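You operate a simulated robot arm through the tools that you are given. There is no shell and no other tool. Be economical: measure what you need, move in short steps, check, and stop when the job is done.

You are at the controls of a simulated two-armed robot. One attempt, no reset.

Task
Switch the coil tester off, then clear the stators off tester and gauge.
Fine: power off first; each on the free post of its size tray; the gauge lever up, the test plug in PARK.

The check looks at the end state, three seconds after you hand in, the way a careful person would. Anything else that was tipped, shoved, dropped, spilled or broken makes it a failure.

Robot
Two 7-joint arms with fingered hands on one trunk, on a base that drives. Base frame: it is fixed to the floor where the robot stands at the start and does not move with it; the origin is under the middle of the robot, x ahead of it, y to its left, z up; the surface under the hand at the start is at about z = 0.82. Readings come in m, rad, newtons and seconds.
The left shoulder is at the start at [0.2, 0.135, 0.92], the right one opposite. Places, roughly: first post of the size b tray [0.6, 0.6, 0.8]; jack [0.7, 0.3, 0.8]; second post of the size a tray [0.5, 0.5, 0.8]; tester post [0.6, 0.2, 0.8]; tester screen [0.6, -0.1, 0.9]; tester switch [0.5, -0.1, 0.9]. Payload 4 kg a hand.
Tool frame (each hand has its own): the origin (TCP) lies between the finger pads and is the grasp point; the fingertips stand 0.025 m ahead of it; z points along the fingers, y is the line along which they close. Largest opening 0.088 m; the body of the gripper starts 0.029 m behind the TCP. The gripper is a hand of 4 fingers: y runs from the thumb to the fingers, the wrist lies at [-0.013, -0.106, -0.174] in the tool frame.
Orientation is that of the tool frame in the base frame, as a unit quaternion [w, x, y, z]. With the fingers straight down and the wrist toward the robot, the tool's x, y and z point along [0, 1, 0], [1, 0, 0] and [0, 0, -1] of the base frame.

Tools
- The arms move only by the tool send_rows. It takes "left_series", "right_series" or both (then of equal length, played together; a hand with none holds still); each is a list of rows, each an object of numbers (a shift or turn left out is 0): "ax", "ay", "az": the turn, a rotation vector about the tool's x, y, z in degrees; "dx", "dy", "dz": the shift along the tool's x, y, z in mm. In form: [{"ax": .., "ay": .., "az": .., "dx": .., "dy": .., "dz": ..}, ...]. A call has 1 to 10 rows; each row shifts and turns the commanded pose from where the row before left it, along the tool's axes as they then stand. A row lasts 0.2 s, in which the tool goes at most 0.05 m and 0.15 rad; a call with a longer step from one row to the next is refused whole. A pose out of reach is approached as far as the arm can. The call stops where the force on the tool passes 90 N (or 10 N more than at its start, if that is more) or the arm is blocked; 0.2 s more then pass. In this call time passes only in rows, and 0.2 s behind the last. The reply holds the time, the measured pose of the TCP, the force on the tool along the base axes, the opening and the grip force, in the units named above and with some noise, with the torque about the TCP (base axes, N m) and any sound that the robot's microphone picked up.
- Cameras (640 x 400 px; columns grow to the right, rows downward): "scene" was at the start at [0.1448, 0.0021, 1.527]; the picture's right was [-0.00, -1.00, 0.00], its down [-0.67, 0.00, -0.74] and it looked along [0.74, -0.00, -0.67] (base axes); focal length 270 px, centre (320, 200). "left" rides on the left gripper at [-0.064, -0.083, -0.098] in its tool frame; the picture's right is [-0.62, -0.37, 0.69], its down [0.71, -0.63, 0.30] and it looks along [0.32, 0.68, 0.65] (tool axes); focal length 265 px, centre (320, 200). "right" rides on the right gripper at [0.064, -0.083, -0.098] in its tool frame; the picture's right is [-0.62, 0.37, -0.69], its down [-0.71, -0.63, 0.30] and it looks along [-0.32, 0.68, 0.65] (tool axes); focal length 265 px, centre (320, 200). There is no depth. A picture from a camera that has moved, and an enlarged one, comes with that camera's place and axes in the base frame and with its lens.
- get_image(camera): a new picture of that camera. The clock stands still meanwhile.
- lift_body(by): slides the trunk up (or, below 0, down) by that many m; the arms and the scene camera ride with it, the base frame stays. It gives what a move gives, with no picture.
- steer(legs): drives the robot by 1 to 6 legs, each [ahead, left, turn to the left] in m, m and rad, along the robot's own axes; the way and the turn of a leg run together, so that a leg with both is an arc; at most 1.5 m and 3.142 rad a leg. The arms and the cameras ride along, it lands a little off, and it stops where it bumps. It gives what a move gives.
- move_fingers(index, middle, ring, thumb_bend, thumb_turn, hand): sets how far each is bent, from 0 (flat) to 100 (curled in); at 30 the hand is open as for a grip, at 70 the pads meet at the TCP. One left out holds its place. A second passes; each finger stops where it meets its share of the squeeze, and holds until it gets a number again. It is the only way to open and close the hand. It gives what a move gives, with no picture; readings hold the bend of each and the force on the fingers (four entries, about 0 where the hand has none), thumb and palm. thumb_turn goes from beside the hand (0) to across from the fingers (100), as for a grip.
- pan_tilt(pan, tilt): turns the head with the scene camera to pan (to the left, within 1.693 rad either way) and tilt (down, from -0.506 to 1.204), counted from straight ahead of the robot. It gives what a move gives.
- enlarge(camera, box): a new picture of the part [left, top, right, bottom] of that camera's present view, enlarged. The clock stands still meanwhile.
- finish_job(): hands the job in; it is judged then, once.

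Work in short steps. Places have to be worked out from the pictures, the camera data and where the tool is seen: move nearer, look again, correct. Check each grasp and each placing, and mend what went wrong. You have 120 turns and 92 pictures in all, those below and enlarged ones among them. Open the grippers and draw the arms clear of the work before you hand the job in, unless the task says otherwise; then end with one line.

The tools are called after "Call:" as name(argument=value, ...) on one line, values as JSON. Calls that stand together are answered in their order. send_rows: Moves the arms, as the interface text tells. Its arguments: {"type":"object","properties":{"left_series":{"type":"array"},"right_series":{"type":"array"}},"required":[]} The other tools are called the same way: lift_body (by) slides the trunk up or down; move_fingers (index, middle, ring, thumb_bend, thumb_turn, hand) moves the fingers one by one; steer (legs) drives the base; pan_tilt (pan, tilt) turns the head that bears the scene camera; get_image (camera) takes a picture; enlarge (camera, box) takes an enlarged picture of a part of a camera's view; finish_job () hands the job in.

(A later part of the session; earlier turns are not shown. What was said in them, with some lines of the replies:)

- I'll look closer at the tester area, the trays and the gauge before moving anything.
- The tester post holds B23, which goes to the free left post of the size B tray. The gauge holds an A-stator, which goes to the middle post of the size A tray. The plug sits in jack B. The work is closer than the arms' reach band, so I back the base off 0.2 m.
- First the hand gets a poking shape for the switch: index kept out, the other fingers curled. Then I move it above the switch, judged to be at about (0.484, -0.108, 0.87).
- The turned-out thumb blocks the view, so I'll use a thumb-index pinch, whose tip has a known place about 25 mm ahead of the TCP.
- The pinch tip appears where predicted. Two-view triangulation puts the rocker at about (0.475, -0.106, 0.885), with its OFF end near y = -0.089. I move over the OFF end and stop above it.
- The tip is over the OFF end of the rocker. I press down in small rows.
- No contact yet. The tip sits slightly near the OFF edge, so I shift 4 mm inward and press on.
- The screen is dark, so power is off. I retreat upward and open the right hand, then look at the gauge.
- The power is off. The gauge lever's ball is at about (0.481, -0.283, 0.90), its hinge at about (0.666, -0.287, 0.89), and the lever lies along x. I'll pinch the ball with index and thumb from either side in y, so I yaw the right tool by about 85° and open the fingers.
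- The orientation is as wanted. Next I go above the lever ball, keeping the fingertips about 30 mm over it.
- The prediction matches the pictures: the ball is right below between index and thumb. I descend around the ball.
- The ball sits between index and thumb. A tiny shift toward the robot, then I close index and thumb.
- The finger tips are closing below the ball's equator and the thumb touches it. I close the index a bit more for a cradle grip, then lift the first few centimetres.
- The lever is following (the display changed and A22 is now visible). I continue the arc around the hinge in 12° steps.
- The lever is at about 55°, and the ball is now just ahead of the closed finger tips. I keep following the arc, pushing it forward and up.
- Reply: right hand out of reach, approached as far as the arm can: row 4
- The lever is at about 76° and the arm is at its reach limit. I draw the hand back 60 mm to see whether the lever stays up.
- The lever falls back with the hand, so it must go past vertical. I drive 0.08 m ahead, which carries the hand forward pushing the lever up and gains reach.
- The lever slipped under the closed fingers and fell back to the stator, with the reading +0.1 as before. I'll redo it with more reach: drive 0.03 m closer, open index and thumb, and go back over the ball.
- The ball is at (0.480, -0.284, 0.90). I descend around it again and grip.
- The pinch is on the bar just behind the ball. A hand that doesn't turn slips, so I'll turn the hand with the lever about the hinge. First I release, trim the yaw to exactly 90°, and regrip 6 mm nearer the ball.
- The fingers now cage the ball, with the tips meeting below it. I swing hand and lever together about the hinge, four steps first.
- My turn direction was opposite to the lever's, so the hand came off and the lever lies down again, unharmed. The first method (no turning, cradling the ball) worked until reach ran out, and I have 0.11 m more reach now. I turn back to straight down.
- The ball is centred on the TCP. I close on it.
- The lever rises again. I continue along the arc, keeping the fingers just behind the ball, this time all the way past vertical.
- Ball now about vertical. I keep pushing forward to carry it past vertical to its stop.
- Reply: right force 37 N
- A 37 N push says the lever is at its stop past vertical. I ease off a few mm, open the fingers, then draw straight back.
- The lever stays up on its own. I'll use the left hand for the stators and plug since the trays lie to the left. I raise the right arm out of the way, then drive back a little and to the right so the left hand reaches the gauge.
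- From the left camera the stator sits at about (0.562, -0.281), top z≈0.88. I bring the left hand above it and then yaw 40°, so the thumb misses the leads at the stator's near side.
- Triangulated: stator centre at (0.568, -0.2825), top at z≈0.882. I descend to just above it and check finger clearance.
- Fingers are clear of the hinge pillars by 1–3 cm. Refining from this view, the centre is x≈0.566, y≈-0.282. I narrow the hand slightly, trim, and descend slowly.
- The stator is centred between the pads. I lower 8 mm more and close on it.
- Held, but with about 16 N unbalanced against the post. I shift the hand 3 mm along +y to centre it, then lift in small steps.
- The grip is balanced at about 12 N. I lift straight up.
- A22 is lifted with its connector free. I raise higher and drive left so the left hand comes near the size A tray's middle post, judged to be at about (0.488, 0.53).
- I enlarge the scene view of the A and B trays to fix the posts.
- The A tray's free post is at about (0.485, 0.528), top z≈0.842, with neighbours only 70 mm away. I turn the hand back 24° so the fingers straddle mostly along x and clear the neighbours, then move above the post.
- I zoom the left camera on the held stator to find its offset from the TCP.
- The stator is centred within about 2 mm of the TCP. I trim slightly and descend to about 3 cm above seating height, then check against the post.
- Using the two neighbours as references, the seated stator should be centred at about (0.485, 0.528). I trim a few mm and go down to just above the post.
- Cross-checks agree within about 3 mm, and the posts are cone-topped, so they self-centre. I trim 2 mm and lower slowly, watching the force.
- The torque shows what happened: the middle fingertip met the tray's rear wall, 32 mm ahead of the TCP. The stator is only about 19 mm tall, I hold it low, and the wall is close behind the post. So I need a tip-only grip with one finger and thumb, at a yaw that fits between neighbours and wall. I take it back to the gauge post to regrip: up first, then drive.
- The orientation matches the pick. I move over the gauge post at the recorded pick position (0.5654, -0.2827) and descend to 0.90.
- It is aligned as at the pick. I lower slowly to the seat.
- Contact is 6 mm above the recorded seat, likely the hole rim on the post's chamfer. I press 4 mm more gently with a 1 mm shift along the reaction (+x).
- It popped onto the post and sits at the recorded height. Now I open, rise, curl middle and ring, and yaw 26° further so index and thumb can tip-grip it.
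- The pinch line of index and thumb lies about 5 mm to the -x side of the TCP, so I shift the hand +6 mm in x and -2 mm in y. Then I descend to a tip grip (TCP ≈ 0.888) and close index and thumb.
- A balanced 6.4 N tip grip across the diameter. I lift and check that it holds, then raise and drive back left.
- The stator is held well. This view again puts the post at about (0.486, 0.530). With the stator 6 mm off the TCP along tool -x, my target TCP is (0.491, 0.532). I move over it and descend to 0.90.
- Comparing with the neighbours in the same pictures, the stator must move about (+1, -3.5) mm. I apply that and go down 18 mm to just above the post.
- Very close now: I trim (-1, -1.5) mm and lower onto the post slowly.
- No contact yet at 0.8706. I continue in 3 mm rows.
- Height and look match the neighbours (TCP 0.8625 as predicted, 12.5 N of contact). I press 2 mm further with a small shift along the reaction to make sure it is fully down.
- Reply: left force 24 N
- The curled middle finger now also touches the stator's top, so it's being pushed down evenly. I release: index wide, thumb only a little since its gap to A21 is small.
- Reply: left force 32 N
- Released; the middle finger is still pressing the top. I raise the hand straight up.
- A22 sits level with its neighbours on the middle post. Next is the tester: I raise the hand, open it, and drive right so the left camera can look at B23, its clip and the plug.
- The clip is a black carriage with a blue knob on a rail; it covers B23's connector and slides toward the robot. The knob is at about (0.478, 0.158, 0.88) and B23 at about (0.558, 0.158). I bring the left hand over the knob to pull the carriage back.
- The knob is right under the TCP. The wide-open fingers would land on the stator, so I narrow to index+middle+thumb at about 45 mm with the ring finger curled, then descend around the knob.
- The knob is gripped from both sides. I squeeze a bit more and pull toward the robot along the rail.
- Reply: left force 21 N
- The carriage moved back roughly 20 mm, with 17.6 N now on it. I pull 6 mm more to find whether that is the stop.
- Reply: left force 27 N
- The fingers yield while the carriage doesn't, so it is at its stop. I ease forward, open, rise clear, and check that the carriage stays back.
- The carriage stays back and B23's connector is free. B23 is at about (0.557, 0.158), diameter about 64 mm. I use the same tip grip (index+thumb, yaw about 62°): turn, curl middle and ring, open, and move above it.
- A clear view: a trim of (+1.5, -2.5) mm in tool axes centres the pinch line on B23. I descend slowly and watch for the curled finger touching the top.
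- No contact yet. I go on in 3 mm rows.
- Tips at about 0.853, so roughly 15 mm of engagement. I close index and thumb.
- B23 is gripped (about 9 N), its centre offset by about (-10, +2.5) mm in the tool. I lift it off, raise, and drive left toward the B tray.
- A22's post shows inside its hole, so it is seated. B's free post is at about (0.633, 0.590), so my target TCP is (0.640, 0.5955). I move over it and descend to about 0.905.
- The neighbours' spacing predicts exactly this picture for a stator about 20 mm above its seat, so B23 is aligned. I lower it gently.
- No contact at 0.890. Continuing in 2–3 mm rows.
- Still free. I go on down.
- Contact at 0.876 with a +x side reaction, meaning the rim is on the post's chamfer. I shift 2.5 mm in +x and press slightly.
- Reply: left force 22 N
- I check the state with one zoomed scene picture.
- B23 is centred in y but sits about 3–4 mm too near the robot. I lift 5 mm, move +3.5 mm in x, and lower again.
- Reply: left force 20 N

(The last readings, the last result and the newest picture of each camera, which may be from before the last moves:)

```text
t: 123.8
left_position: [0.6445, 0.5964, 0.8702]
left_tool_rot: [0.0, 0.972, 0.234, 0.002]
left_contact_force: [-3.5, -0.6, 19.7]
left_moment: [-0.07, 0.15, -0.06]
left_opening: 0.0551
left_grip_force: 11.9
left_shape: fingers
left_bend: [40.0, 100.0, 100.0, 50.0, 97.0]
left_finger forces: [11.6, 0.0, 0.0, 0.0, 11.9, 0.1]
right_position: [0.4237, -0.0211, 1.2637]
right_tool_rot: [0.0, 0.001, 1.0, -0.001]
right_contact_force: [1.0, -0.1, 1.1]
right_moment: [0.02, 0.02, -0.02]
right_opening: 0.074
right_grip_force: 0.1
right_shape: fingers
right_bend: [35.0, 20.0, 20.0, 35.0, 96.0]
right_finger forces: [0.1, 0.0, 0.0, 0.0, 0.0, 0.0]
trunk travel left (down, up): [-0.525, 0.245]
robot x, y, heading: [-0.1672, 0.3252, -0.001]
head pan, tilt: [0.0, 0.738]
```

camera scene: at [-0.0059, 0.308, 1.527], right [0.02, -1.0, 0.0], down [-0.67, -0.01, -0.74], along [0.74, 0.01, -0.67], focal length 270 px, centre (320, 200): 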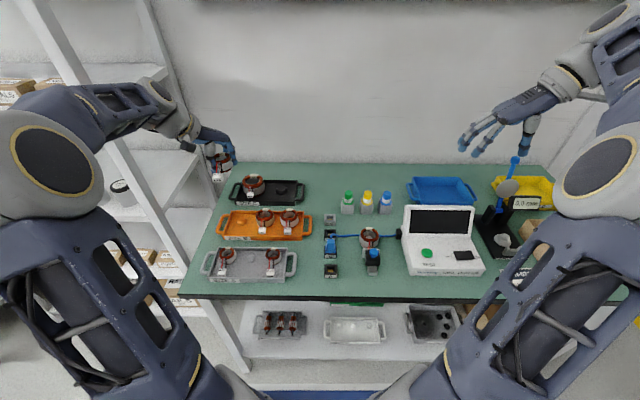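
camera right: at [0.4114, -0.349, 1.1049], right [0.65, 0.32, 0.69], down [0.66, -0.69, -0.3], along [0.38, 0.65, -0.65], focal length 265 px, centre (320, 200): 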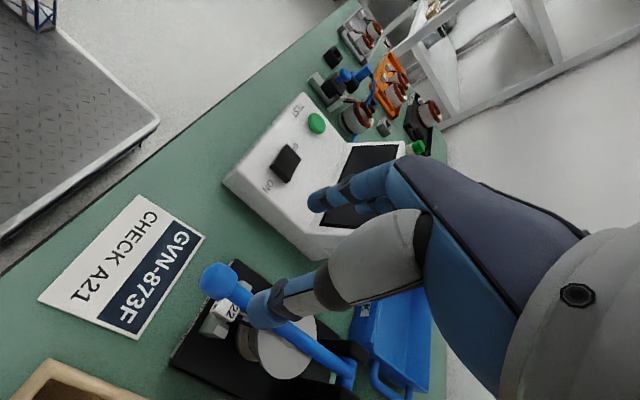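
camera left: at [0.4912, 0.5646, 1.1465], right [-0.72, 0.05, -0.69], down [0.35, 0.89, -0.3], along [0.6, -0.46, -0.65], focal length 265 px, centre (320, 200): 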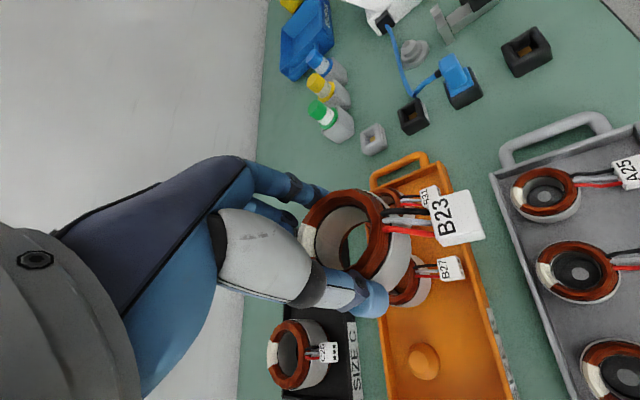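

Now the reaction is centred and the grip balanced, which is a flat seat. I release: a little with the index, more with the thumb.

Call:
move_fingers(hand="left", index=36, thumb_bend=40)

Call:
send_rows(left_series=[{"dz": -5}, {"dz": -10}, {"dz": -25}, {"dz": -40}, {"dz": -45}, {"dz": -45}])

Call:
get_image(camera="left")

```text
t: 124.8
left_position: [0.6443, 0.596, 0.8673]
left_tool_rot: [-0.001, 0.972, 0.235, 0.0]
left_contact_force: [0.1, -2.2, 2.7]
left_moment: [-0.05, -0.03, -0.01]
left_opening: 0.0646
left_grip_force: 2.3
left_shape: fingers
left_bend: [36.0, 100.0, 100.0, 43.0, 97.0]
left_finger forces: [0.2, 2.1, 0.0, 0.0, 2.7, 0.0]
right_position: [0.4243, -0.021, 1.2639]
right_tool_rot: [0.0, 0.001, 1.0, -0.001]
right_contact_force: [-0.3, -0.8, -0.5]
right_moment: [0.0, 0.01, 0.0]
right_opening: 0.0739
right_grip_force: 0.0
right_shape: fingers
right_bend: [35.0, 20.0, 20.0, 35.0, 96.0]
right_finger forces: [0.1, 0.1, 0.0, 0.0, 0.0, 0.1]
trunk travel left (down, up): [-0.525, 0.245]
robot x, y, heading: [-0.1671, 0.3258, -0.006]
head pan, tilt: [0.0, 0.738]
```

```text
t: 126.2
left_position: [0.6467, 0.5947, 1.0364]
left_tool_rot: [-0.001, 0.972, 0.234, 0.0]
left_contact_force: [0.9, 0.2, 0.9]
left_moment: [-0.02, -0.03, 0.02]
left_opening: 0.0678
left_grip_force: 0.0
left_shape: fingers
left_bend: [36.0, 100.0, 100.0, 40.0, 97.0]
left_finger forces: [0.0, 0.0, 0.1, 0.0, 0.1, 0.1]
right_position: [0.4231, -0.0208, 1.2637]
right_tool_rot: [0.0, 0.001, 1.0, 0.001]
right_contact_force: [0.6, -0.4, -0.4]
right_moment: [-0.04, 0.04, 0.03]
right_opening: 0.074
right_grip_force: 0.1
right_shape: fingers
right_bend: [35.0, 20.0, 20.0, 35.0, 96.0]
right_finger forces: [0.1, 0.1, 0.0, 0.0, 0.1, 0.1]
trunk travel left (down, up): [-0.525, 0.245]
robot x, y, heading: [-0.166, 0.3216, -0.002]
head pan, tilt: [0.0, 0.738]
```

```text
4 pictures are left
camera left: at [0.5516, 0.6409, 1.1353], right [-0.72, 0.05, -0.69], down [0.35, 0.89, -0.3], along [0.6, -0.46, -0.65], focal length 265 px, centre (320, 200)
```

left: 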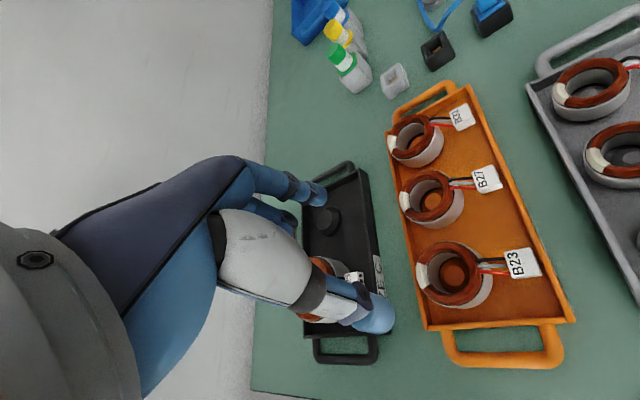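

B23 is on the first post, with the post visible in its hole. Now the plug: jack B is at about (0.510, 0.282) and PARK at about (0.650, 0.283). I turn the hand so it closes along y, shape it, and drive right.

Call:
send_rows(left_series=[{"az": 7, "dz": -20}, {"az": 7}, {"az": 7}, {"az": 6.5}])

Call:
move_fingers(hand="left", index=44, middle=44, ring=100, thumb_bend=42)

Call:
steer(legs=[[0, -0.24, 0]])

```text
t: 127.2
left_position: [0.6401, 0.5964, 1.0586]
left_tool_rot: [-0.001, 1.0, -0.003, 0.0]
left_contact_force: [-0.5, 0.5, 1.0]
left_moment: [0.02, -0.03, -0.03]
left_opening: 0.0677
left_grip_force: 0.0
left_shape: fingers
left_bend: [36.0, 100.0, 100.0, 40.0, 97.0]
left_finger forces: [0.0, 0.1, 0.1, 0.0, 0.0, 0.0]
left hand out of reach, approached as far as the arm can: row 4
right_position: [0.4241, -0.0203, 1.2631]
right_tool_rot: [0.0, 0.001, 1.0, 0.0]
right_contact_force: [0.2, 0.1, -0.5]
right_moment: [0.01, -0.01, -0.01]
right_opening: 0.074
right_grip_force: 0.0
right_shape: fingers
right_bend: [35.0, 20.0, 20.0, 35.0, 96.0]
right_finger forces: [0.0, 0.1, 0.0, 0.0, 0.0, 0.0]
trunk travel left (down, up): [-0.525, 0.245]
robot x, y, heading: [-0.1658, 0.3243, -0.009]
head pan, tilt: [0.0, 0.738]
```

```text
t: 128.2
left_position: [0.6408, 0.5964, 1.0577]
left_tool_rot: [-0.001, 1.0, -0.002, 0.0]
left_contact_force: [0.3, -0.2, 0.3]
left_moment: [0.02, 0.03, -0.01]
left_opening: 0.0576
left_grip_force: 0.0
left_shape: fingers
left_bend: [44.0, 44.0, 100.0, 42.0, 97.0]
left_finger forces: [0.0, 0.0, 0.0, 0.0, 0.0, 0.1]
right_position: [0.4235, -0.0217, 1.2634]
right_tool_rot: [0.001, 0.001, 1.0, 0.0]
right_contact_force: [0.3, -0.5, -0.9]
right_moment: [0.02, -0.01, 0.03]
right_opening: 0.0741
right_grip_force: 0.1
right_shape: fingers
right_bend: [35.0, 20.0, 20.0, 35.0, 96.0]
right_finger forces: [0.0, 0.0, 0.0, 0.1, 0.0, 0.0]
trunk travel left (down, up): [-0.525, 0.245]
robot x, y, heading: [-0.1653, 0.3214, -0.005]
head pan, tilt: [0.0, 0.738]
```

```text
t: 130.0
left_position: [0.6404, 0.3504, 1.0581]
left_tool_rot: [-0.001, 1.0, -0.003, 0.001]
left_contact_force: [-0.1, -0.1, 0.0]
left_moment: [0.01, 0.03, -0.01]
left_opening: 0.0576
left_grip_force: 0.1
left_shape: fingers
left_bend: [44.0, 44.0, 100.0, 42.0, 97.0]
left_finger forces: [0.0, 0.0, 0.0, 0.0, 0.0, 0.1]
right_position: [0.4227, -0.2661, 1.2627]
right_tool_rot: [0.0, 0.004, 1.0, 0.001]
right_contact_force: [-0.2, -0.3, -0.5]
right_moment: [0.0, 0.03, 0.0]
right_opening: 0.0742
right_grip_force: 0.0
right_shape: fingers
right_bend: [35.0, 20.0, 20.0, 35.0, 96.0]
right_finger forces: [0.0, 0.0, 0.0, 0.0, 0.0, 0.1]
trunk travel left (down, up): [-0.525, 0.245]
robot x, y, heading: [-0.1659, 0.0809, -0.005]
head pan, tilt: [0.0, 0.738]
```

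I drive 0.04 m ahead for reach at PARK, then move above the plug.

Call:
steer(legs=[[0.04, 0, 0]])

Call:
send_rows(left_series=[{"dx": -42, "dy": 17}, {"dx": -42, "dy": 17}, {"dx": -42, "dy": 17}, {"dx": -42, "dy": 17}, {"dz": 40}, {"dz": 40}, {"dz": 33}])

Call:
get_image(camera="left")

```text
t: 130.9
left_position: [0.6804, 0.351, 1.0585]
left_tool_rot: [-0.001, 1.0, -0.003, 0.0]
left_contact_force: [-0.2, -0.7, -0.4]
left_moment: [0.04, -0.01, 0.0]
left_opening: 0.0576
left_grip_force: 0.1
left_shape: fingers
left_bend: [44.0, 44.0, 100.0, 42.0, 97.0]
left_finger forces: [0.0, 0.1, 0.1, 0.0, 0.0, 0.0]
right_position: [0.4619, -0.2661, 1.2631]
right_tool_rot: [0.0, 0.002, 1.0, 0.0]
right_contact_force: [-0.1, -0.2, -0.5]
right_moment: [0.04, -0.01, 0.01]
right_opening: 0.074
right_grip_force: 0.1
right_shape: fingers
right_bend: [35.0, 20.0, 20.0, 35.0, 96.0]
right_finger forces: [0.0, 0.0, 0.0, 0.0, 0.0, 0.0]
trunk travel left (down, up): [-0.525, 0.245]
robot x, y, heading: [-0.1271, 0.0808, -0.002]
head pan, tilt: [0.0, 0.738]
```

```text
t: 132.5
left_position: [0.5127, 0.2826, 0.9422]
left_tool_rot: [-0.001, 1.0, -0.003, 0.0]
left_contact_force: [0.1, 0.0, 0.8]
left_moment: [0.01, 0.01, 0.0]
left_opening: 0.057
left_grip_force: 0.0
left_shape: fingers
left_bend: [44.0, 44.0, 100.0, 42.0, 98.0]
left_finger forces: [0.0, 0.1, 0.0, 0.0, 0.0, 0.0]
right_position: [0.4611, -0.2655, 1.2626]
right_tool_rot: [0.0, 0.002, 1.0, 0.0]
right_contact_force: [0.1, 0.8, -0.5]
right_moment: [-0.02, -0.04, 0.05]
right_opening: 0.0741
right_grip_force: 0.0
right_shape: fingers
right_bend: [35.0, 20.0, 20.0, 35.0, 96.0]
right_finger forces: [0.0, 0.1, 0.1, 0.0, 0.0, 0.0]
trunk travel left (down, up): [-0.525, 0.245]
robot x, y, heading: [-0.128, 0.0811, -0.007]
head pan, tilt: [0.0, 0.738]
```

```text
3 pictures are left
camera left: at [0.4496, 0.3674, 1.0421], right [-0.62, 0.37, -0.69], down [0.72, 0.63, -0.3], along [0.32, -0.68, -0.65], focal length 265 px, centre (320, 200)
```

left: 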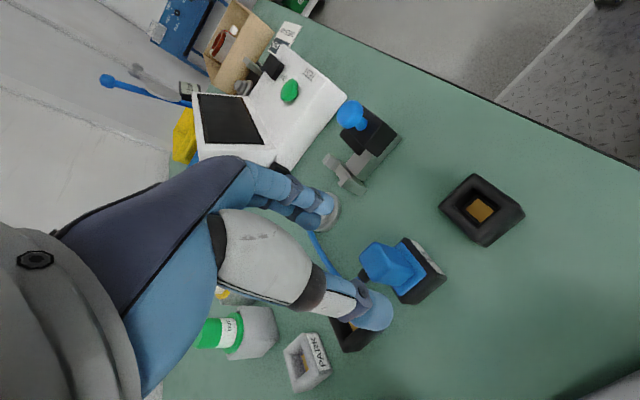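

The plug is at about (0.509, 0.287) with its top near z≈0.893, and PARK lies exactly 0.140 m further in x. I trim and descend to TCP ≈ 0.892, then close on the plug.

Call:
send_rows(left_series=[{"dx": -4, "dy": -5, "dz": 15}, {"dz": 15}, {"dz": 12}, {"dz": 8}])

Call:
move_fingers(hand="left", index=72, middle=72, thumb_bend=70)

```text
t: 133.5
left_position: [0.5077, 0.2901, 0.8952]
left_tool_rot: [0.0, 1.0, -0.004, -0.001]
left_contact_force: [0.4, 0.4, -0.1]
left_moment: [0.03, 0.01, 0.01]
left_opening: 0.0573
left_grip_force: 0.1
left_shape: fingers
left_bend: [44.0, 44.0, 100.0, 42.0, 98.0]
left_finger forces: [0.0, 0.0, 0.0, 0.0, 0.0, 0.0]
right_position: [0.4618, -0.2661, 1.2635]
right_tool_rot: [0.0, 0.003, 1.0, 0.0]
right_contact_force: [0.0, 0.9, -0.8]
right_moment: [-0.01, -0.01, 0.02]
right_opening: 0.074
right_grip_force: 0.0
right_shape: fingers
right_bend: [35.0, 20.0, 20.0, 35.0, 96.0]
right_finger forces: [0.1, 0.0, 0.0, 0.0, 0.1, 0.0]
trunk travel left (down, up): [-0.525, 0.245]
robot x, y, heading: [-0.1251, 0.0813, -0.01]
head pan, tilt: [0.0, 0.738]
```

```text
t: 134.5
left_position: [0.5077, 0.289, 0.8947]
left_tool_rot: [-0.001, 1.0, -0.003, 0.0]
left_contact_force: [-0.8, -5.8, 0.5]
left_moment: [-0.18, -0.02, -0.11]
left_opening: 0.0098
left_grip_force: 9.7
left_shape: fingers
left_bend: [71.0, 62.0, 100.0, 62.0, 97.0]
left_finger forces: [3.9, 9.1, 0.1, 0.0, 6.3, 0.0]
right_position: [0.4616, -0.2666, 1.263]
right_tool_rot: [0.0, 0.003, 1.0, 0.0]
right_contact_force: [-0.1, 0.0, -0.2]
right_moment: [0.0, 0.02, 0.02]
right_opening: 0.0741
right_grip_force: 0.0
right_shape: fingers
right_bend: [35.0, 20.0, 20.0, 35.0, 96.0]
right_finger forces: [0.0, 0.0, 0.0, 0.1, 0.1, 0.1]
trunk travel left (down, up): [-0.525, 0.245]
robot x, y, heading: [-0.1288, 0.0823, -0.002]
head pan, tilt: [0.0, 0.738]
```

The index reached further than the middle, so the plug lies a bit more to +x. I reopen, shift 4 mm +x (and 1.5 mm toward the fingers), and close again.

Call:
move_fingers(hand="left", index=50, middle=50, thumb_bend=48)

Call:
send_rows(left_series=[{"dx": 5, "dy": 1.5, "dz": 4}])

Call:
move_fingers(hand="left", index=74, middle=74, thumb_bend=74)

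```text
t: 135.5
left_position: [0.508, 0.2902, 0.8945]
left_tool_rot: [-0.001, 1.0, -0.003, 0.0]
left_contact_force: [-0.5, 0.1, 0.0]
left_moment: [0.0, 0.04, -0.02]
left_opening: 0.0432
left_grip_force: 0.0
left_shape: fingers
left_bend: [50.0, 50.0, 100.0, 48.0, 97.0]
left_finger forces: [0.0, 0.0, 0.0, 0.0, 0.0, 0.0]
right_position: [0.4612, -0.2656, 1.2631]
right_tool_rot: [0.0, 0.002, 1.0, 0.0]
right_contact_force: [0.1, -0.6, 1.4]
right_moment: [-0.02, -0.01, 0.06]
right_opening: 0.0739
right_grip_force: 0.2
right_shape: fingers
right_bend: [35.0, 20.0, 20.0, 35.0, 96.0]
right_finger forces: [0.1, 0.0, 0.0, 0.1, 0.0, 0.0]
trunk travel left (down, up): [-0.525, 0.245]
robot x, y, heading: [-0.1271, 0.0785, -0.009]
head pan, tilt: [0.0, 0.738]
```

```text
t: 135.9
left_position: [0.512, 0.2889, 0.8926]
left_tool_rot: [-0.001, 1.0, -0.003, 0.0]
left_contact_force: [0.2, -0.4, -0.7]
left_moment: [0.01, 0.0, 0.0]
left_opening: 0.0435
left_grip_force: 0.0
left_shape: fingers
left_bend: [50.0, 50.0, 100.0, 48.0, 97.0]
left_finger forces: [0.0, 0.1, 0.1, 0.1, 0.0, 0.0]
right_position: [0.4614, -0.2652, 1.2623]
right_tool_rot: [0.0, 0.003, 1.0, 0.001]
right_contact_force: [0.1, -1.1, 0.5]
right_moment: [-0.01, 0.01, 0.02]
right_opening: 0.0741
right_grip_force: 0.0
right_shape: fingers
right_bend: [35.0, 20.0, 20.0, 35.0, 96.0]
right_finger forces: [0.0, 0.0, 0.0, 0.0, 0.0, 0.0]
trunk travel left (down, up): [-0.525, 0.245]
robot x, y, heading: [-0.1273, 0.08, -0.006]
head pan, tilt: [0.0, 0.738]
```

```text
t: 136.9
left_position: [0.5129, 0.2876, 0.8908]
left_tool_rot: [-0.001, 1.0, -0.004, 0.0]
left_contact_force: [1.2, -7.4, 0.0]
left_moment: [-0.37, -0.02, -0.09]
left_opening: 0.0174
left_grip_force: 16.1
left_shape: fingers
left_bend: [59.0, 62.0, 100.0, 62.0, 96.0]
left_finger forces: [9.3, 10.1, 0.0, 0.0, 12.4, 0.1]
right_position: [0.4617, -0.2664, 1.2627]
right_tool_rot: [0.0, 0.003, 1.0, 0.0]
right_contact_force: [0.9, 0.7, -0.2]
right_moment: [0.02, -0.03, 0.02]
right_opening: 0.0741
right_grip_force: 0.0
right_shape: fingers
right_bend: [35.0, 20.0, 20.0, 35.0, 96.0]
right_finger forces: [0.0, 0.1, 0.0, 0.1, 0.1, 0.1]
trunk travel left (down, up): [-0.525, 0.245]
robot x, y, heading: [-0.1288, 0.0816, -0.011]
head pan, tilt: [0.0, 0.738]
```

A firm, even grip now (9/10/12 N). The plug is seated at TCP (0.513, 0.287, 0.891). I relieve the side load and pull it straight up.

Call:
send_rows(left_series=[{"dy": 1.5}, {"dz": -5}, {"dz": -8}, {"dz": -12}, {"dz": -15}, {"dz": -15}])

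Call:
get_image(camera="left")

```text
t: 138.3
left_position: [0.5133, 0.2884, 0.9452]
left_tool_rot: [-0.001, 1.0, -0.003, 0.0]
left_contact_force: [-0.6, -0.1, -0.5]
left_moment: [-0.01, -0.02, 0.0]
left_opening: 0.0172
left_grip_force: 13.2
left_shape: fingers
left_bend: [59.0, 64.0, 100.0, 62.0, 95.0]
left_finger forces: [7.3, 5.6, 0.1, 0.0, 13.9, 0.0]
right_position: [0.4612, -0.2661, 1.2633]
right_tool_rot: [0.0, 0.003, 1.0, -0.001]
right_contact_force: [0.4, -0.2, 0.5]
right_moment: [0.01, 0.0, 0.03]
right_opening: 0.0741
right_grip_force: 0.1
right_shape: fingers
right_bend: [35.0, 20.0, 20.0, 35.0, 96.0]
right_finger forces: [0.0, 0.1, 0.0, 0.0, 0.1, 0.1]
trunk travel left (down, up): [-0.525, 0.245]
robot x, y, heading: [-0.1282, 0.086, -0.004]
head pan, tilt: [0.0, 0.738]
```

```text
2 pictures are left
camera left: at [0.4491, 0.372, 1.0452], right [-0.62, 0.37, -0.69], down [0.72, 0.63, -0.3], along [0.32, -0.68, -0.65], focal length 265 px, centre (320, 200)
```

left: 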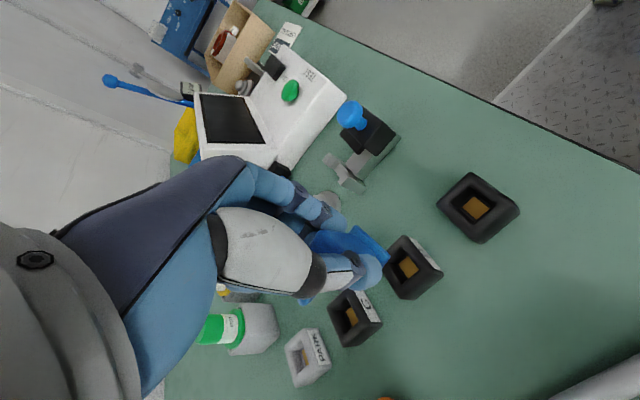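

The plug is out with its hole B at (0.514, 0.287), and PARK's hole reads about (0.656, 0.287). So I move +0.142 m in x at this height, then lower gently. The seat height should again be TCP ≈ 0.891.

Call:
send_rows(left_series=[{"dz": -15}, {"dx": 36}, {"dx": 36}, {"dx": 36}, {"dx": 34}, {"dz": 15}, {"dz": 10}])

```text
t: 139.9
left_position: [0.6511, 0.2847, 0.9346]
left_tool_rot: [-0.001, 1.0, -0.003, 0.0]
left_contact_force: [-0.7, 0.8, 0.3]
left_moment: [-0.04, 0.0, -0.01]
left_opening: 0.0171
left_grip_force: 13.2
left_shape: fingers
left_bend: [59.0, 64.0, 100.0, 62.0, 95.0]
left_finger forces: [7.2, 5.6, 0.0, 0.0, 13.7, 0.0]
right_position: [0.4624, -0.2656, 1.2622]
right_tool_rot: [0.0, 0.003, 1.0, 0.001]
right_contact_force: [0.3, 0.2, 0.6]
right_moment: [-0.03, 0.02, 0.04]
right_opening: 0.0743
right_grip_force: 0.0
right_shape: fingers
right_bend: [35.0, 20.0, 20.0, 35.0, 96.0]
right_finger forces: [0.0, 0.0, 0.1, 0.0, 0.0, 0.1]
trunk travel left (down, up): [-0.525, 0.245]
robot x, y, heading: [-0.129, 0.0794, -0.001]
head pan, tilt: [0.0, 0.738]
```

It reads 4 mm short in x and 3 mm low in y. I correct and check the reading.

Call:
send_rows(left_series=[{"dx": 3.5, "dy": -2.5}, {"dz": 8}])

Call:
enlarge(camera="scene", box=[210, 170, 290, 230])

```text
t: 140.5
left_position: [0.6557, 0.2882, 0.9266]
left_tool_rot: [-0.001, 1.0, -0.004, 0.0]
left_contact_force: [-0.6, -0.7, -0.4]
left_moment: [0.01, -0.03, 0.02]
left_opening: 0.0173
left_grip_force: 13.8
left_shape: fingers
left_bend: [59.0, 64.0, 100.0, 62.0, 95.0]
left_finger forces: [7.2, 5.5, 0.0, 0.1, 13.7, 0.0]
right_position: [0.462, -0.2659, 1.2625]
right_tool_rot: [0.0, 0.003, 1.0, 0.0]
right_contact_force: [0.5, 0.3, -0.1]
right_moment: [-0.03, 0.01, 0.0]
right_opening: 0.074
right_grip_force: 0.1
right_shape: fingers
right_bend: [35.0, 20.0, 20.0, 35.0, 96.0]
right_finger forces: [0.1, 0.0, 0.0, 0.1, 0.1, 0.0]
trunk travel left (down, up): [-0.525, 0.245]
robot x, y, heading: [-0.1265, 0.0807, -0.005]
head pan, tilt: [0.0, 0.738]
```

```text
6.67 times, centred on (250, 200) of scene
camera zoom: at [0.0181, 0.0817, 1.527], right [-0.01, -1.0, 0.0], down [-0.67, 0.0, -0.74], along [0.74, 0.0, -0.67], focal length 1802 px, centre (787, 200)
```

zoom: 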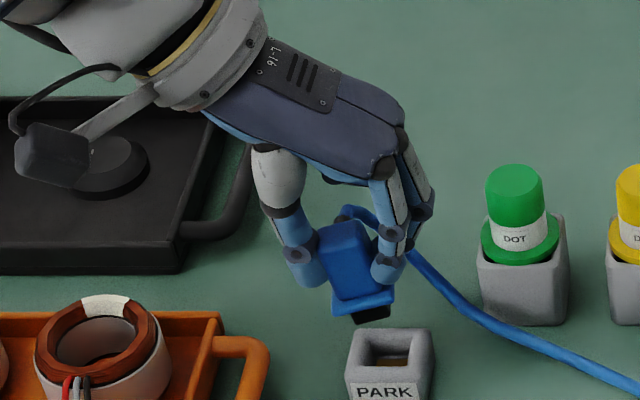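

In this picture the prong has to move about 4–5 mm to the right (-y) and about 2 mm toward the robot to be over PARK's hole. I apply that, then lower in small rows, reading forces.

Call:
send_rows(left_series=[{"dx": -2, "dy": 4}, {"dz": 8}, {"dz": 8}, {"dz": 6}, {"dz": 3}])

```text
t: 141.7
left_position: [0.6564, 0.2829, 0.9025]
left_tool_rot: [-0.001, 1.0, -0.003, 0.0]
left_contact_force: [0.9, -0.5, -0.6]
left_moment: [-0.01, -0.05, -0.02]
left_opening: 0.0173
left_grip_force: 13.2
left_shape: fingers
left_bend: [59.0, 64.0, 100.0, 62.0, 95.0]
left_finger forces: [7.2, 5.6, 0.0, 0.1, 13.8, 0.1]
right_position: [0.4614, -0.2668, 1.2621]
right_tool_rot: [0.0, 0.002, 1.0, 0.0]
right_contact_force: [-0.4, -1.0, 0.2]
right_moment: [0.01, -0.01, -0.03]
right_opening: 0.0742
right_grip_force: 0.1
right_shape: fingers
right_bend: [35.0, 20.0, 20.0, 35.0, 96.0]
right_finger forces: [0.0, 0.0, 0.0, 0.1, 0.0, 0.1]
trunk travel left (down, up): [-0.525, 0.245]
robot x, y, heading: [-0.1298, 0.0785, -0.008]
head pan, tilt: [0.0, 0.738]
```

No contact at 0.9025. I lower 2 mm at a time.

Call:
send_rows(left_series=[{"dz": 2}, {"dz": 2}, {"dz": 2}])

```text
t: 142.5
left_position: [0.655, 0.2837, 0.899]
left_tool_rot: [-0.001, 1.0, -0.004, 0.001]
left_contact_force: [-3.6, 1.3, 11.9]
left_moment: [-0.05, 0.1, -0.07]
left_opening: 0.0173
left_grip_force: 15.6
left_shape: fingers
left_bend: [71.0, 64.0, 100.0, 63.0, 95.0]
left_finger forces: [8.6, 6.8, 0.0, 0.1, 16.0, 0.1]
right_position: [0.4606, -0.2661, 1.2639]
right_tool_rot: [0.0, 0.002, 1.0, 0.0]
right_contact_force: [-0.3, 0.0, -0.8]
right_moment: [-0.01, 0.0, -0.01]
right_opening: 0.0737
right_grip_force: 0.2
right_shape: fingers
right_bend: [35.0, 20.0, 20.0, 35.0, 96.0]
right_finger forces: [0.1, 0.1, 0.0, 0.1, 0.1, 0.0]
trunk travel left (down, up): [-0.525, 0.245]
robot x, y, heading: [-0.1258, 0.0801, -0.004]
head pan, tilt: [0.0, 0.738]
```

Contact at 0.900, with the reaction pointing to -x and slightly +y. I lift 3 mm, shift (-3, +1) mm and lower again.

Call:
send_rows(left_series=[{"dz": -3}, {"dx": -3, "dy": -1}, {"dz": 3}, {"dz": 2}, {"dz": 2}])

```text
t: 143.7
left_position: [0.6507, 0.2829, 0.8902]
left_tool_rot: [0.0, 1.0, -0.005, -0.002]
left_contact_force: [1.4, -4.0, 1.0]
left_moment: [-0.19, -0.08, -0.05]
left_opening: 0.017
left_grip_force: 14.7
left_shape: fingers
left_bend: [71.0, 64.0, 100.0, 63.0, 96.0]
left_finger forces: [7.4, 9.5, 0.0, 0.1, 12.1, 0.0]
right_position: [0.4626, -0.2649, 1.2613]
right_tool_rot: [0.001, 0.002, 1.0, 0.0]
right_contact_force: [-0.9, 0.3, 0.3]
right_moment: [-0.03, 0.02, 0.01]
right_opening: 0.0738
right_grip_force: 0.0
right_shape: fingers
right_bend: [35.0, 20.0, 20.0, 35.0, 96.0]
right_finger forces: [0.1, 0.0, 0.0, 0.1, 0.0, 0.0]
trunk travel left (down, up): [-0.525, 0.245]
robot x, y, heading: [-0.1276, 0.0801, -0.007]
head pan, tilt: [0.0, 0.738]
```

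It slid in: TCP 0.890 equals the seated height in jack B, with side constraint but no vertical load. I press gently until it bottoms.

Call:
send_rows(left_series=[{"dz": 2}, {"dz": 2}, {"dz": 2}])

```text
t: 144.5
left_position: [0.6533, 0.2849, 0.8877]
left_tool_rot: [0.0, 1.0, -0.004, 0.001]
left_contact_force: [-0.8, -9.3, 4.3]
left_moment: [-0.36, 0.02, -0.08]
left_opening: 0.0169
left_grip_force: 15.9
left_shape: fingers
left_bend: [71.0, 63.0, 100.0, 63.0, 96.0]
left_finger forces: [10.2, 10.7, 0.1, 0.1, 11.2, 0.1]
right_position: [0.4605, -0.2658, 1.263]
right_tool_rot: [-0.001, 0.003, 1.0, 0.001]
right_contact_force: [-0.1, 0.4, 0.0]
right_moment: [0.0, 0.01, 0.0]
right_opening: 0.0739
right_grip_force: 0.0
right_shape: fingers
right_bend: [35.0, 20.0, 20.0, 35.0, 96.0]
right_finger forces: [0.0, 0.0, 0.0, 0.0, 0.0, 0.0]
trunk travel left (down, up): [-0.525, 0.245]
robot x, y, heading: [-0.1263, 0.0821, -0.005]
head pan, tilt: [0.0, 0.738]
```

Slight resistance. I press 4 mm more.

Call:
send_rows(left_series=[{"dz": 2}, {"dz": 2}])

```text
t: 145.1
left_position: [0.6529, 0.2842, 0.8836]
left_tool_rot: [0.0, 1.0, -0.005, 0.002]
left_contact_force: [-2.7, -14.5, 17.9]
left_moment: [-0.34, 0.08, -0.08]
left_opening: 0.0162
left_grip_force: 17.2
left_shape: fingers
left_bend: [57.0, 61.0, 100.0, 66.0, 96.0]
left_finger forces: [12.0, 13.0, 0.0, 0.1, 9.4, 0.0]
right_position: [0.4603, -0.2662, 1.2638]
right_tool_rot: [0.0, 0.002, 1.0, 0.001]
right_contact_force: [0.1, 0.2, 0.7]
right_moment: [-0.03, -0.02, -0.01]
right_opening: 0.0742
right_grip_force: 0.1
right_shape: fingers
right_bend: [35.0, 20.0, 20.0, 35.0, 96.0]
right_finger forces: [0.0, 0.0, 0.1, 0.0, 0.1, 0.0]
trunk travel left (down, up): [-0.525, 0.245]
robot x, y, heading: [-0.128, 0.0822, -0.005]
head pan, tilt: [0.0, 0.738]
```

Bottomed at 18 N. I relieve the side load, open fully, and rise straight up.

Call:
send_rows(left_series=[{"dy": 2.5}])

Call:
move_fingers(hand="left", index=44, middle=44, thumb_bend=42)

Call:
send_rows(left_series=[{"dz": -10}, {"dz": -15}, {"dz": -25}, {"dz": -40}, {"dz": -45}, {"dz": -45}, {"dz": -45}, {"dx": -40}, {"dx": -45}, {"dx": -45}])

```text
t: 145.5
left_position: [0.6534, 0.284, 0.8828]
left_tool_rot: [-0.001, 1.0, -0.003, 0.002]
left_contact_force: [0.2, -12.9, 20.6]
left_moment: [-0.33, 0.04, -0.11]
left_opening: 0.0164
left_grip_force: 17.3
left_shape: fingers
left_bend: [57.0, 61.0, 100.0, 66.0, 96.0]
left_finger forces: [10.9, 12.6, 0.0, 0.1, 10.9, 0.0]
right_position: [0.4611, -0.2666, 1.2636]
right_tool_rot: [0.0, 0.003, 1.0, 0.0]
right_contact_force: [-0.3, 0.0, -0.5]
right_moment: [0.01, 0.0, -0.04]
right_opening: 0.0741
right_grip_force: 0.1
right_shape: fingers
right_bend: [35.0, 20.0, 20.0, 35.0, 96.0]
right_finger forces: [0.0, 0.0, 0.0, 0.1, 0.1, 0.1]
trunk travel left (down, up): [-0.525, 0.245]
robot x, y, heading: [-0.1267, 0.0817, -0.008]
head pan, tilt: [0.0, 0.738]
```

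```text
t: 146.5
left_position: [0.6527, 0.2837, 0.8828]
left_tool_rot: [-0.001, 1.0, -0.003, 0.0]
left_contact_force: [0.4, 0.0, 0.2]
left_moment: [-0.02, 0.01, -0.02]
left_opening: 0.0564
left_grip_force: 0.0
left_shape: fingers
left_bend: [44.0, 44.0, 100.0, 42.0, 97.0]
left_finger forces: [0.0, 0.0, 0.1, 0.0, 0.2, 0.1]
right_position: [0.4614, -0.2652, 1.2624]
right_tool_rot: [0.0, 0.002, 1.0, 0.001]
right_contact_force: [0.1, -0.3, -0.9]
right_moment: [0.01, -0.02, 0.01]
right_opening: 0.074
right_grip_force: 0.1
right_shape: fingers
right_bend: [35.0, 20.0, 20.0, 35.0, 96.0]
right_finger forces: [0.1, 0.0, 0.0, 0.0, 0.0, 0.0]
trunk travel left (down, up): [-0.525, 0.245]
robot x, y, heading: [-0.1271, 0.0813, -0.007]
head pan, tilt: [0.0, 0.738]
```

```text
t: 148.7
left_position: [0.5206, 0.2845, 1.1074]
left_tool_rot: [-0.001, 1.0, -0.003, 0.0]
left_contact_force: [0.4, -0.5, 1.1]
left_moment: [-0.01, -0.01, -0.02]
left_opening: 0.0567
left_grip_force: 0.1
left_shape: fingers
left_bend: [44.0, 44.0, 100.0, 42.0, 97.0]
left_finger forces: [0.1, 0.1, 0.0, 0.1, 0.0, 0.1]
right_position: [0.4613, -0.2648, 1.2621]
right_tool_rot: [0.0, 0.003, 1.0, 0.0]
right_contact_force: [1.0, -1.3, 0.1]
right_moment: [-0.03, 0.01, 0.04]
right_opening: 0.0741
right_grip_force: 0.1
right_shape: fingers
right_bend: [35.0, 20.0, 20.0, 35.0, 96.0]
right_finger forces: [0.0, 0.0, 0.0, 0.1, 0.0, 0.0]
trunk travel left (down, up): [-0.525, 0.245]
robot x, y, heading: [-0.1251, 0.0808, -0.009]
head pan, tilt: [0.0, 0.738]
```

The plug is released. I raise the hand, open it, and back the base away so nothing blocks the last picture.

Call:
move_fingers(hand="left", index=30, middle=30, ring=30, thumb_bend=30)

Call:
move_fingers(hand="right", index=30, middle=30, ring=30, thumb_bend=30)

Call:
send_rows(left_series=[{"dz": -45}, {"dz": -45}, {"dz": -45}, {"dy": -45}, {"dy": -45}, {"dy": -45}])

Call:
steer(legs=[[-0.12, 0.02, 0.009]])

Call:
enlarge(camera="scene", box=[150, 140, 440, 290])

```text
t: 149.7
left_position: [0.5205, 0.2843, 1.1073]
left_tool_rot: [-0.001, 1.0, -0.003, 0.0]
left_contact_force: [0.5, 0.8, -0.3]
left_moment: [0.0, -0.01, -0.04]
left_opening: 0.0844
left_grip_force: 0.1
left_shape: fingers
left_bend: [30.0, 30.0, 30.0, 30.0, 97.0]
left_finger forces: [0.0, 0.0, 0.0, 0.0, 0.0, 0.1]
right_position: [0.4615, -0.266, 1.2623]
right_tool_rot: [0.001, 0.002, 1.0, 0.0]
right_contact_force: [1.0, 0.9, 0.1]
right_moment: [0.02, 0.01, -0.02]
right_opening: 0.0744
right_grip_force: 0.1
right_shape: fingers
right_bend: [35.0, 20.0, 20.0, 35.0, 96.0]
right_finger forces: [0.0, 0.1, 0.0, 0.1, 0.0, 0.0]
trunk travel left (down, up): [-0.525, 0.245]
robot x, y, heading: [-0.1237, 0.0773, -0.006]
head pan, tilt: [0.0, 0.738]
```

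```text
t: 150.7
left_position: [0.5215, 0.2849, 1.1063]
left_tool_rot: [-0.001, 1.0, -0.003, 0.0]
left_contact_force: [-0.4, -0.3, -0.3]
left_moment: [0.05, 0.01, 0.03]
left_opening: 0.0843
left_grip_force: 0.1
left_shape: fingers
left_bend: [30.0, 30.0, 30.0, 30.0, 97.0]
left_finger forces: [0.1, 0.1, 0.0, 0.0, 0.0, 0.1]
right_position: [0.4615, -0.2662, 1.2622]
right_tool_rot: [0.0, 0.003, 1.0, 0.0]
right_contact_force: [-0.6, 0.3, 0.5]
right_moment: [0.0, -0.02, 0.0]
right_opening: 0.0847
right_grip_force: 0.1
right_shape: fingers
right_bend: [30.0, 30.0, 30.0, 30.0, 96.0]
right_finger forces: [0.1, 0.0, 0.0, 0.1, 0.0, 0.0]
trunk travel left (down, up): [-0.525, 0.245]
robot x, y, heading: [-0.1246, 0.0802, 0.001]
head pan, tilt: [0.0, 0.738]
```

```text
t: 152.1
left_position: [0.5234, 0.4202, 1.243]
left_tool_rot: [-0.001, 1.0, -0.004, 0.0]
left_contact_force: [0.5, -0.5, 0.7]
left_moment: [0.0, -0.04, -0.01]
left_opening: 0.0843
left_grip_force: 0.1
left_shape: fingers
left_bend: [30.0, 30.0, 30.0, 30.0, 97.0]
left_finger forces: [0.1, 0.0, 0.0, 0.1, 0.1, 0.0]
right_position: [0.4613, -0.2657, 1.2628]
right_tool_rot: [0.0, 0.003, 1.0, 0.0]
right_contact_force: [0.6, -0.6, -0.6]
right_moment: [0.0, 0.0, -0.01]
right_opening: 0.0848
right_grip_force: 0.0
right_shape: fingers
right_bend: [30.0, 30.0, 30.0, 30.0, 96.0]
right_finger forces: [0.1, 0.0, 0.1, 0.0, 0.1, 0.0]
trunk travel left (down, up): [-0.525, 0.245]
robot x, y, heading: [-0.1245, 0.0809, -0.005]
head pan, tilt: [0.0, 0.738]
```

```text
t: 153.4
left_position: [0.3988, 0.4464, 1.2433]
left_tool_rot: [-0.001, 1.0, 0.002, 0.001]
left_contact_force: [0.1, -0.7, -0.7]
left_moment: [0.02, -0.02, 0.02]
left_opening: 0.0844
left_grip_force: 0.1
left_shape: fingers
left_bend: [30.0, 30.0, 30.0, 30.0, 97.0]
left_finger forces: [0.1, 0.0, 0.0, 0.0, 0.1, 0.0]
right_position: [0.3446, -0.2393, 1.263]
right_tool_rot: [0.0, -0.004, 1.0, -0.001]
right_contact_force: [0.0, -0.4, -1.0]
right_moment: [0.04, 0.02, 0.0]
right_opening: 0.0845
right_grip_force: 0.1
right_shape: fingers
right_bend: [30.0, 30.0, 30.0, 30.0, 96.0]
right_finger forces: [0.1, 0.0, 0.0, 0.1, 0.0, 0.0]
trunk travel left (down, up): [-0.525, 0.245]
robot x, y, heading: [-0.2479, 0.102, 0.003]
head pan, tilt: [0.0, 0.738]
```

```text
2.21 times, centred on (295, 215) of scene
camera zoom: at [-0.1037, 0.1031, 1.527], right [0.01, -1.0, 0.0], down [-0.67, 0.0, -0.74], along [0.74, 0.0, -0.67], focal length 596 px, centre (375, 167)
```

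zoom: 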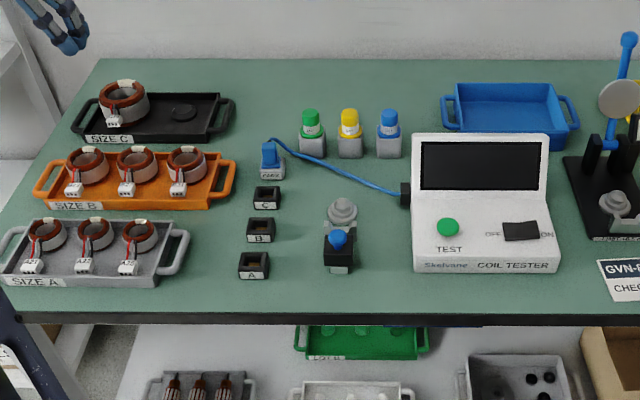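

The last picture shows the screen dark, B23 and A22 on their trays, the plug standing in PARK and the lever up. Both hands are open and clear, so I hand in.

Call:
finish_job()

```text
The job is handed in.
```

The job is handed in: I switched the tester off first, put B23 and A22 on the free posts of their size trays, left the gauge lever up and put the test plug in PARK. On the first try the gauge lever slipped and dropped back onto A22, with no visible harm.
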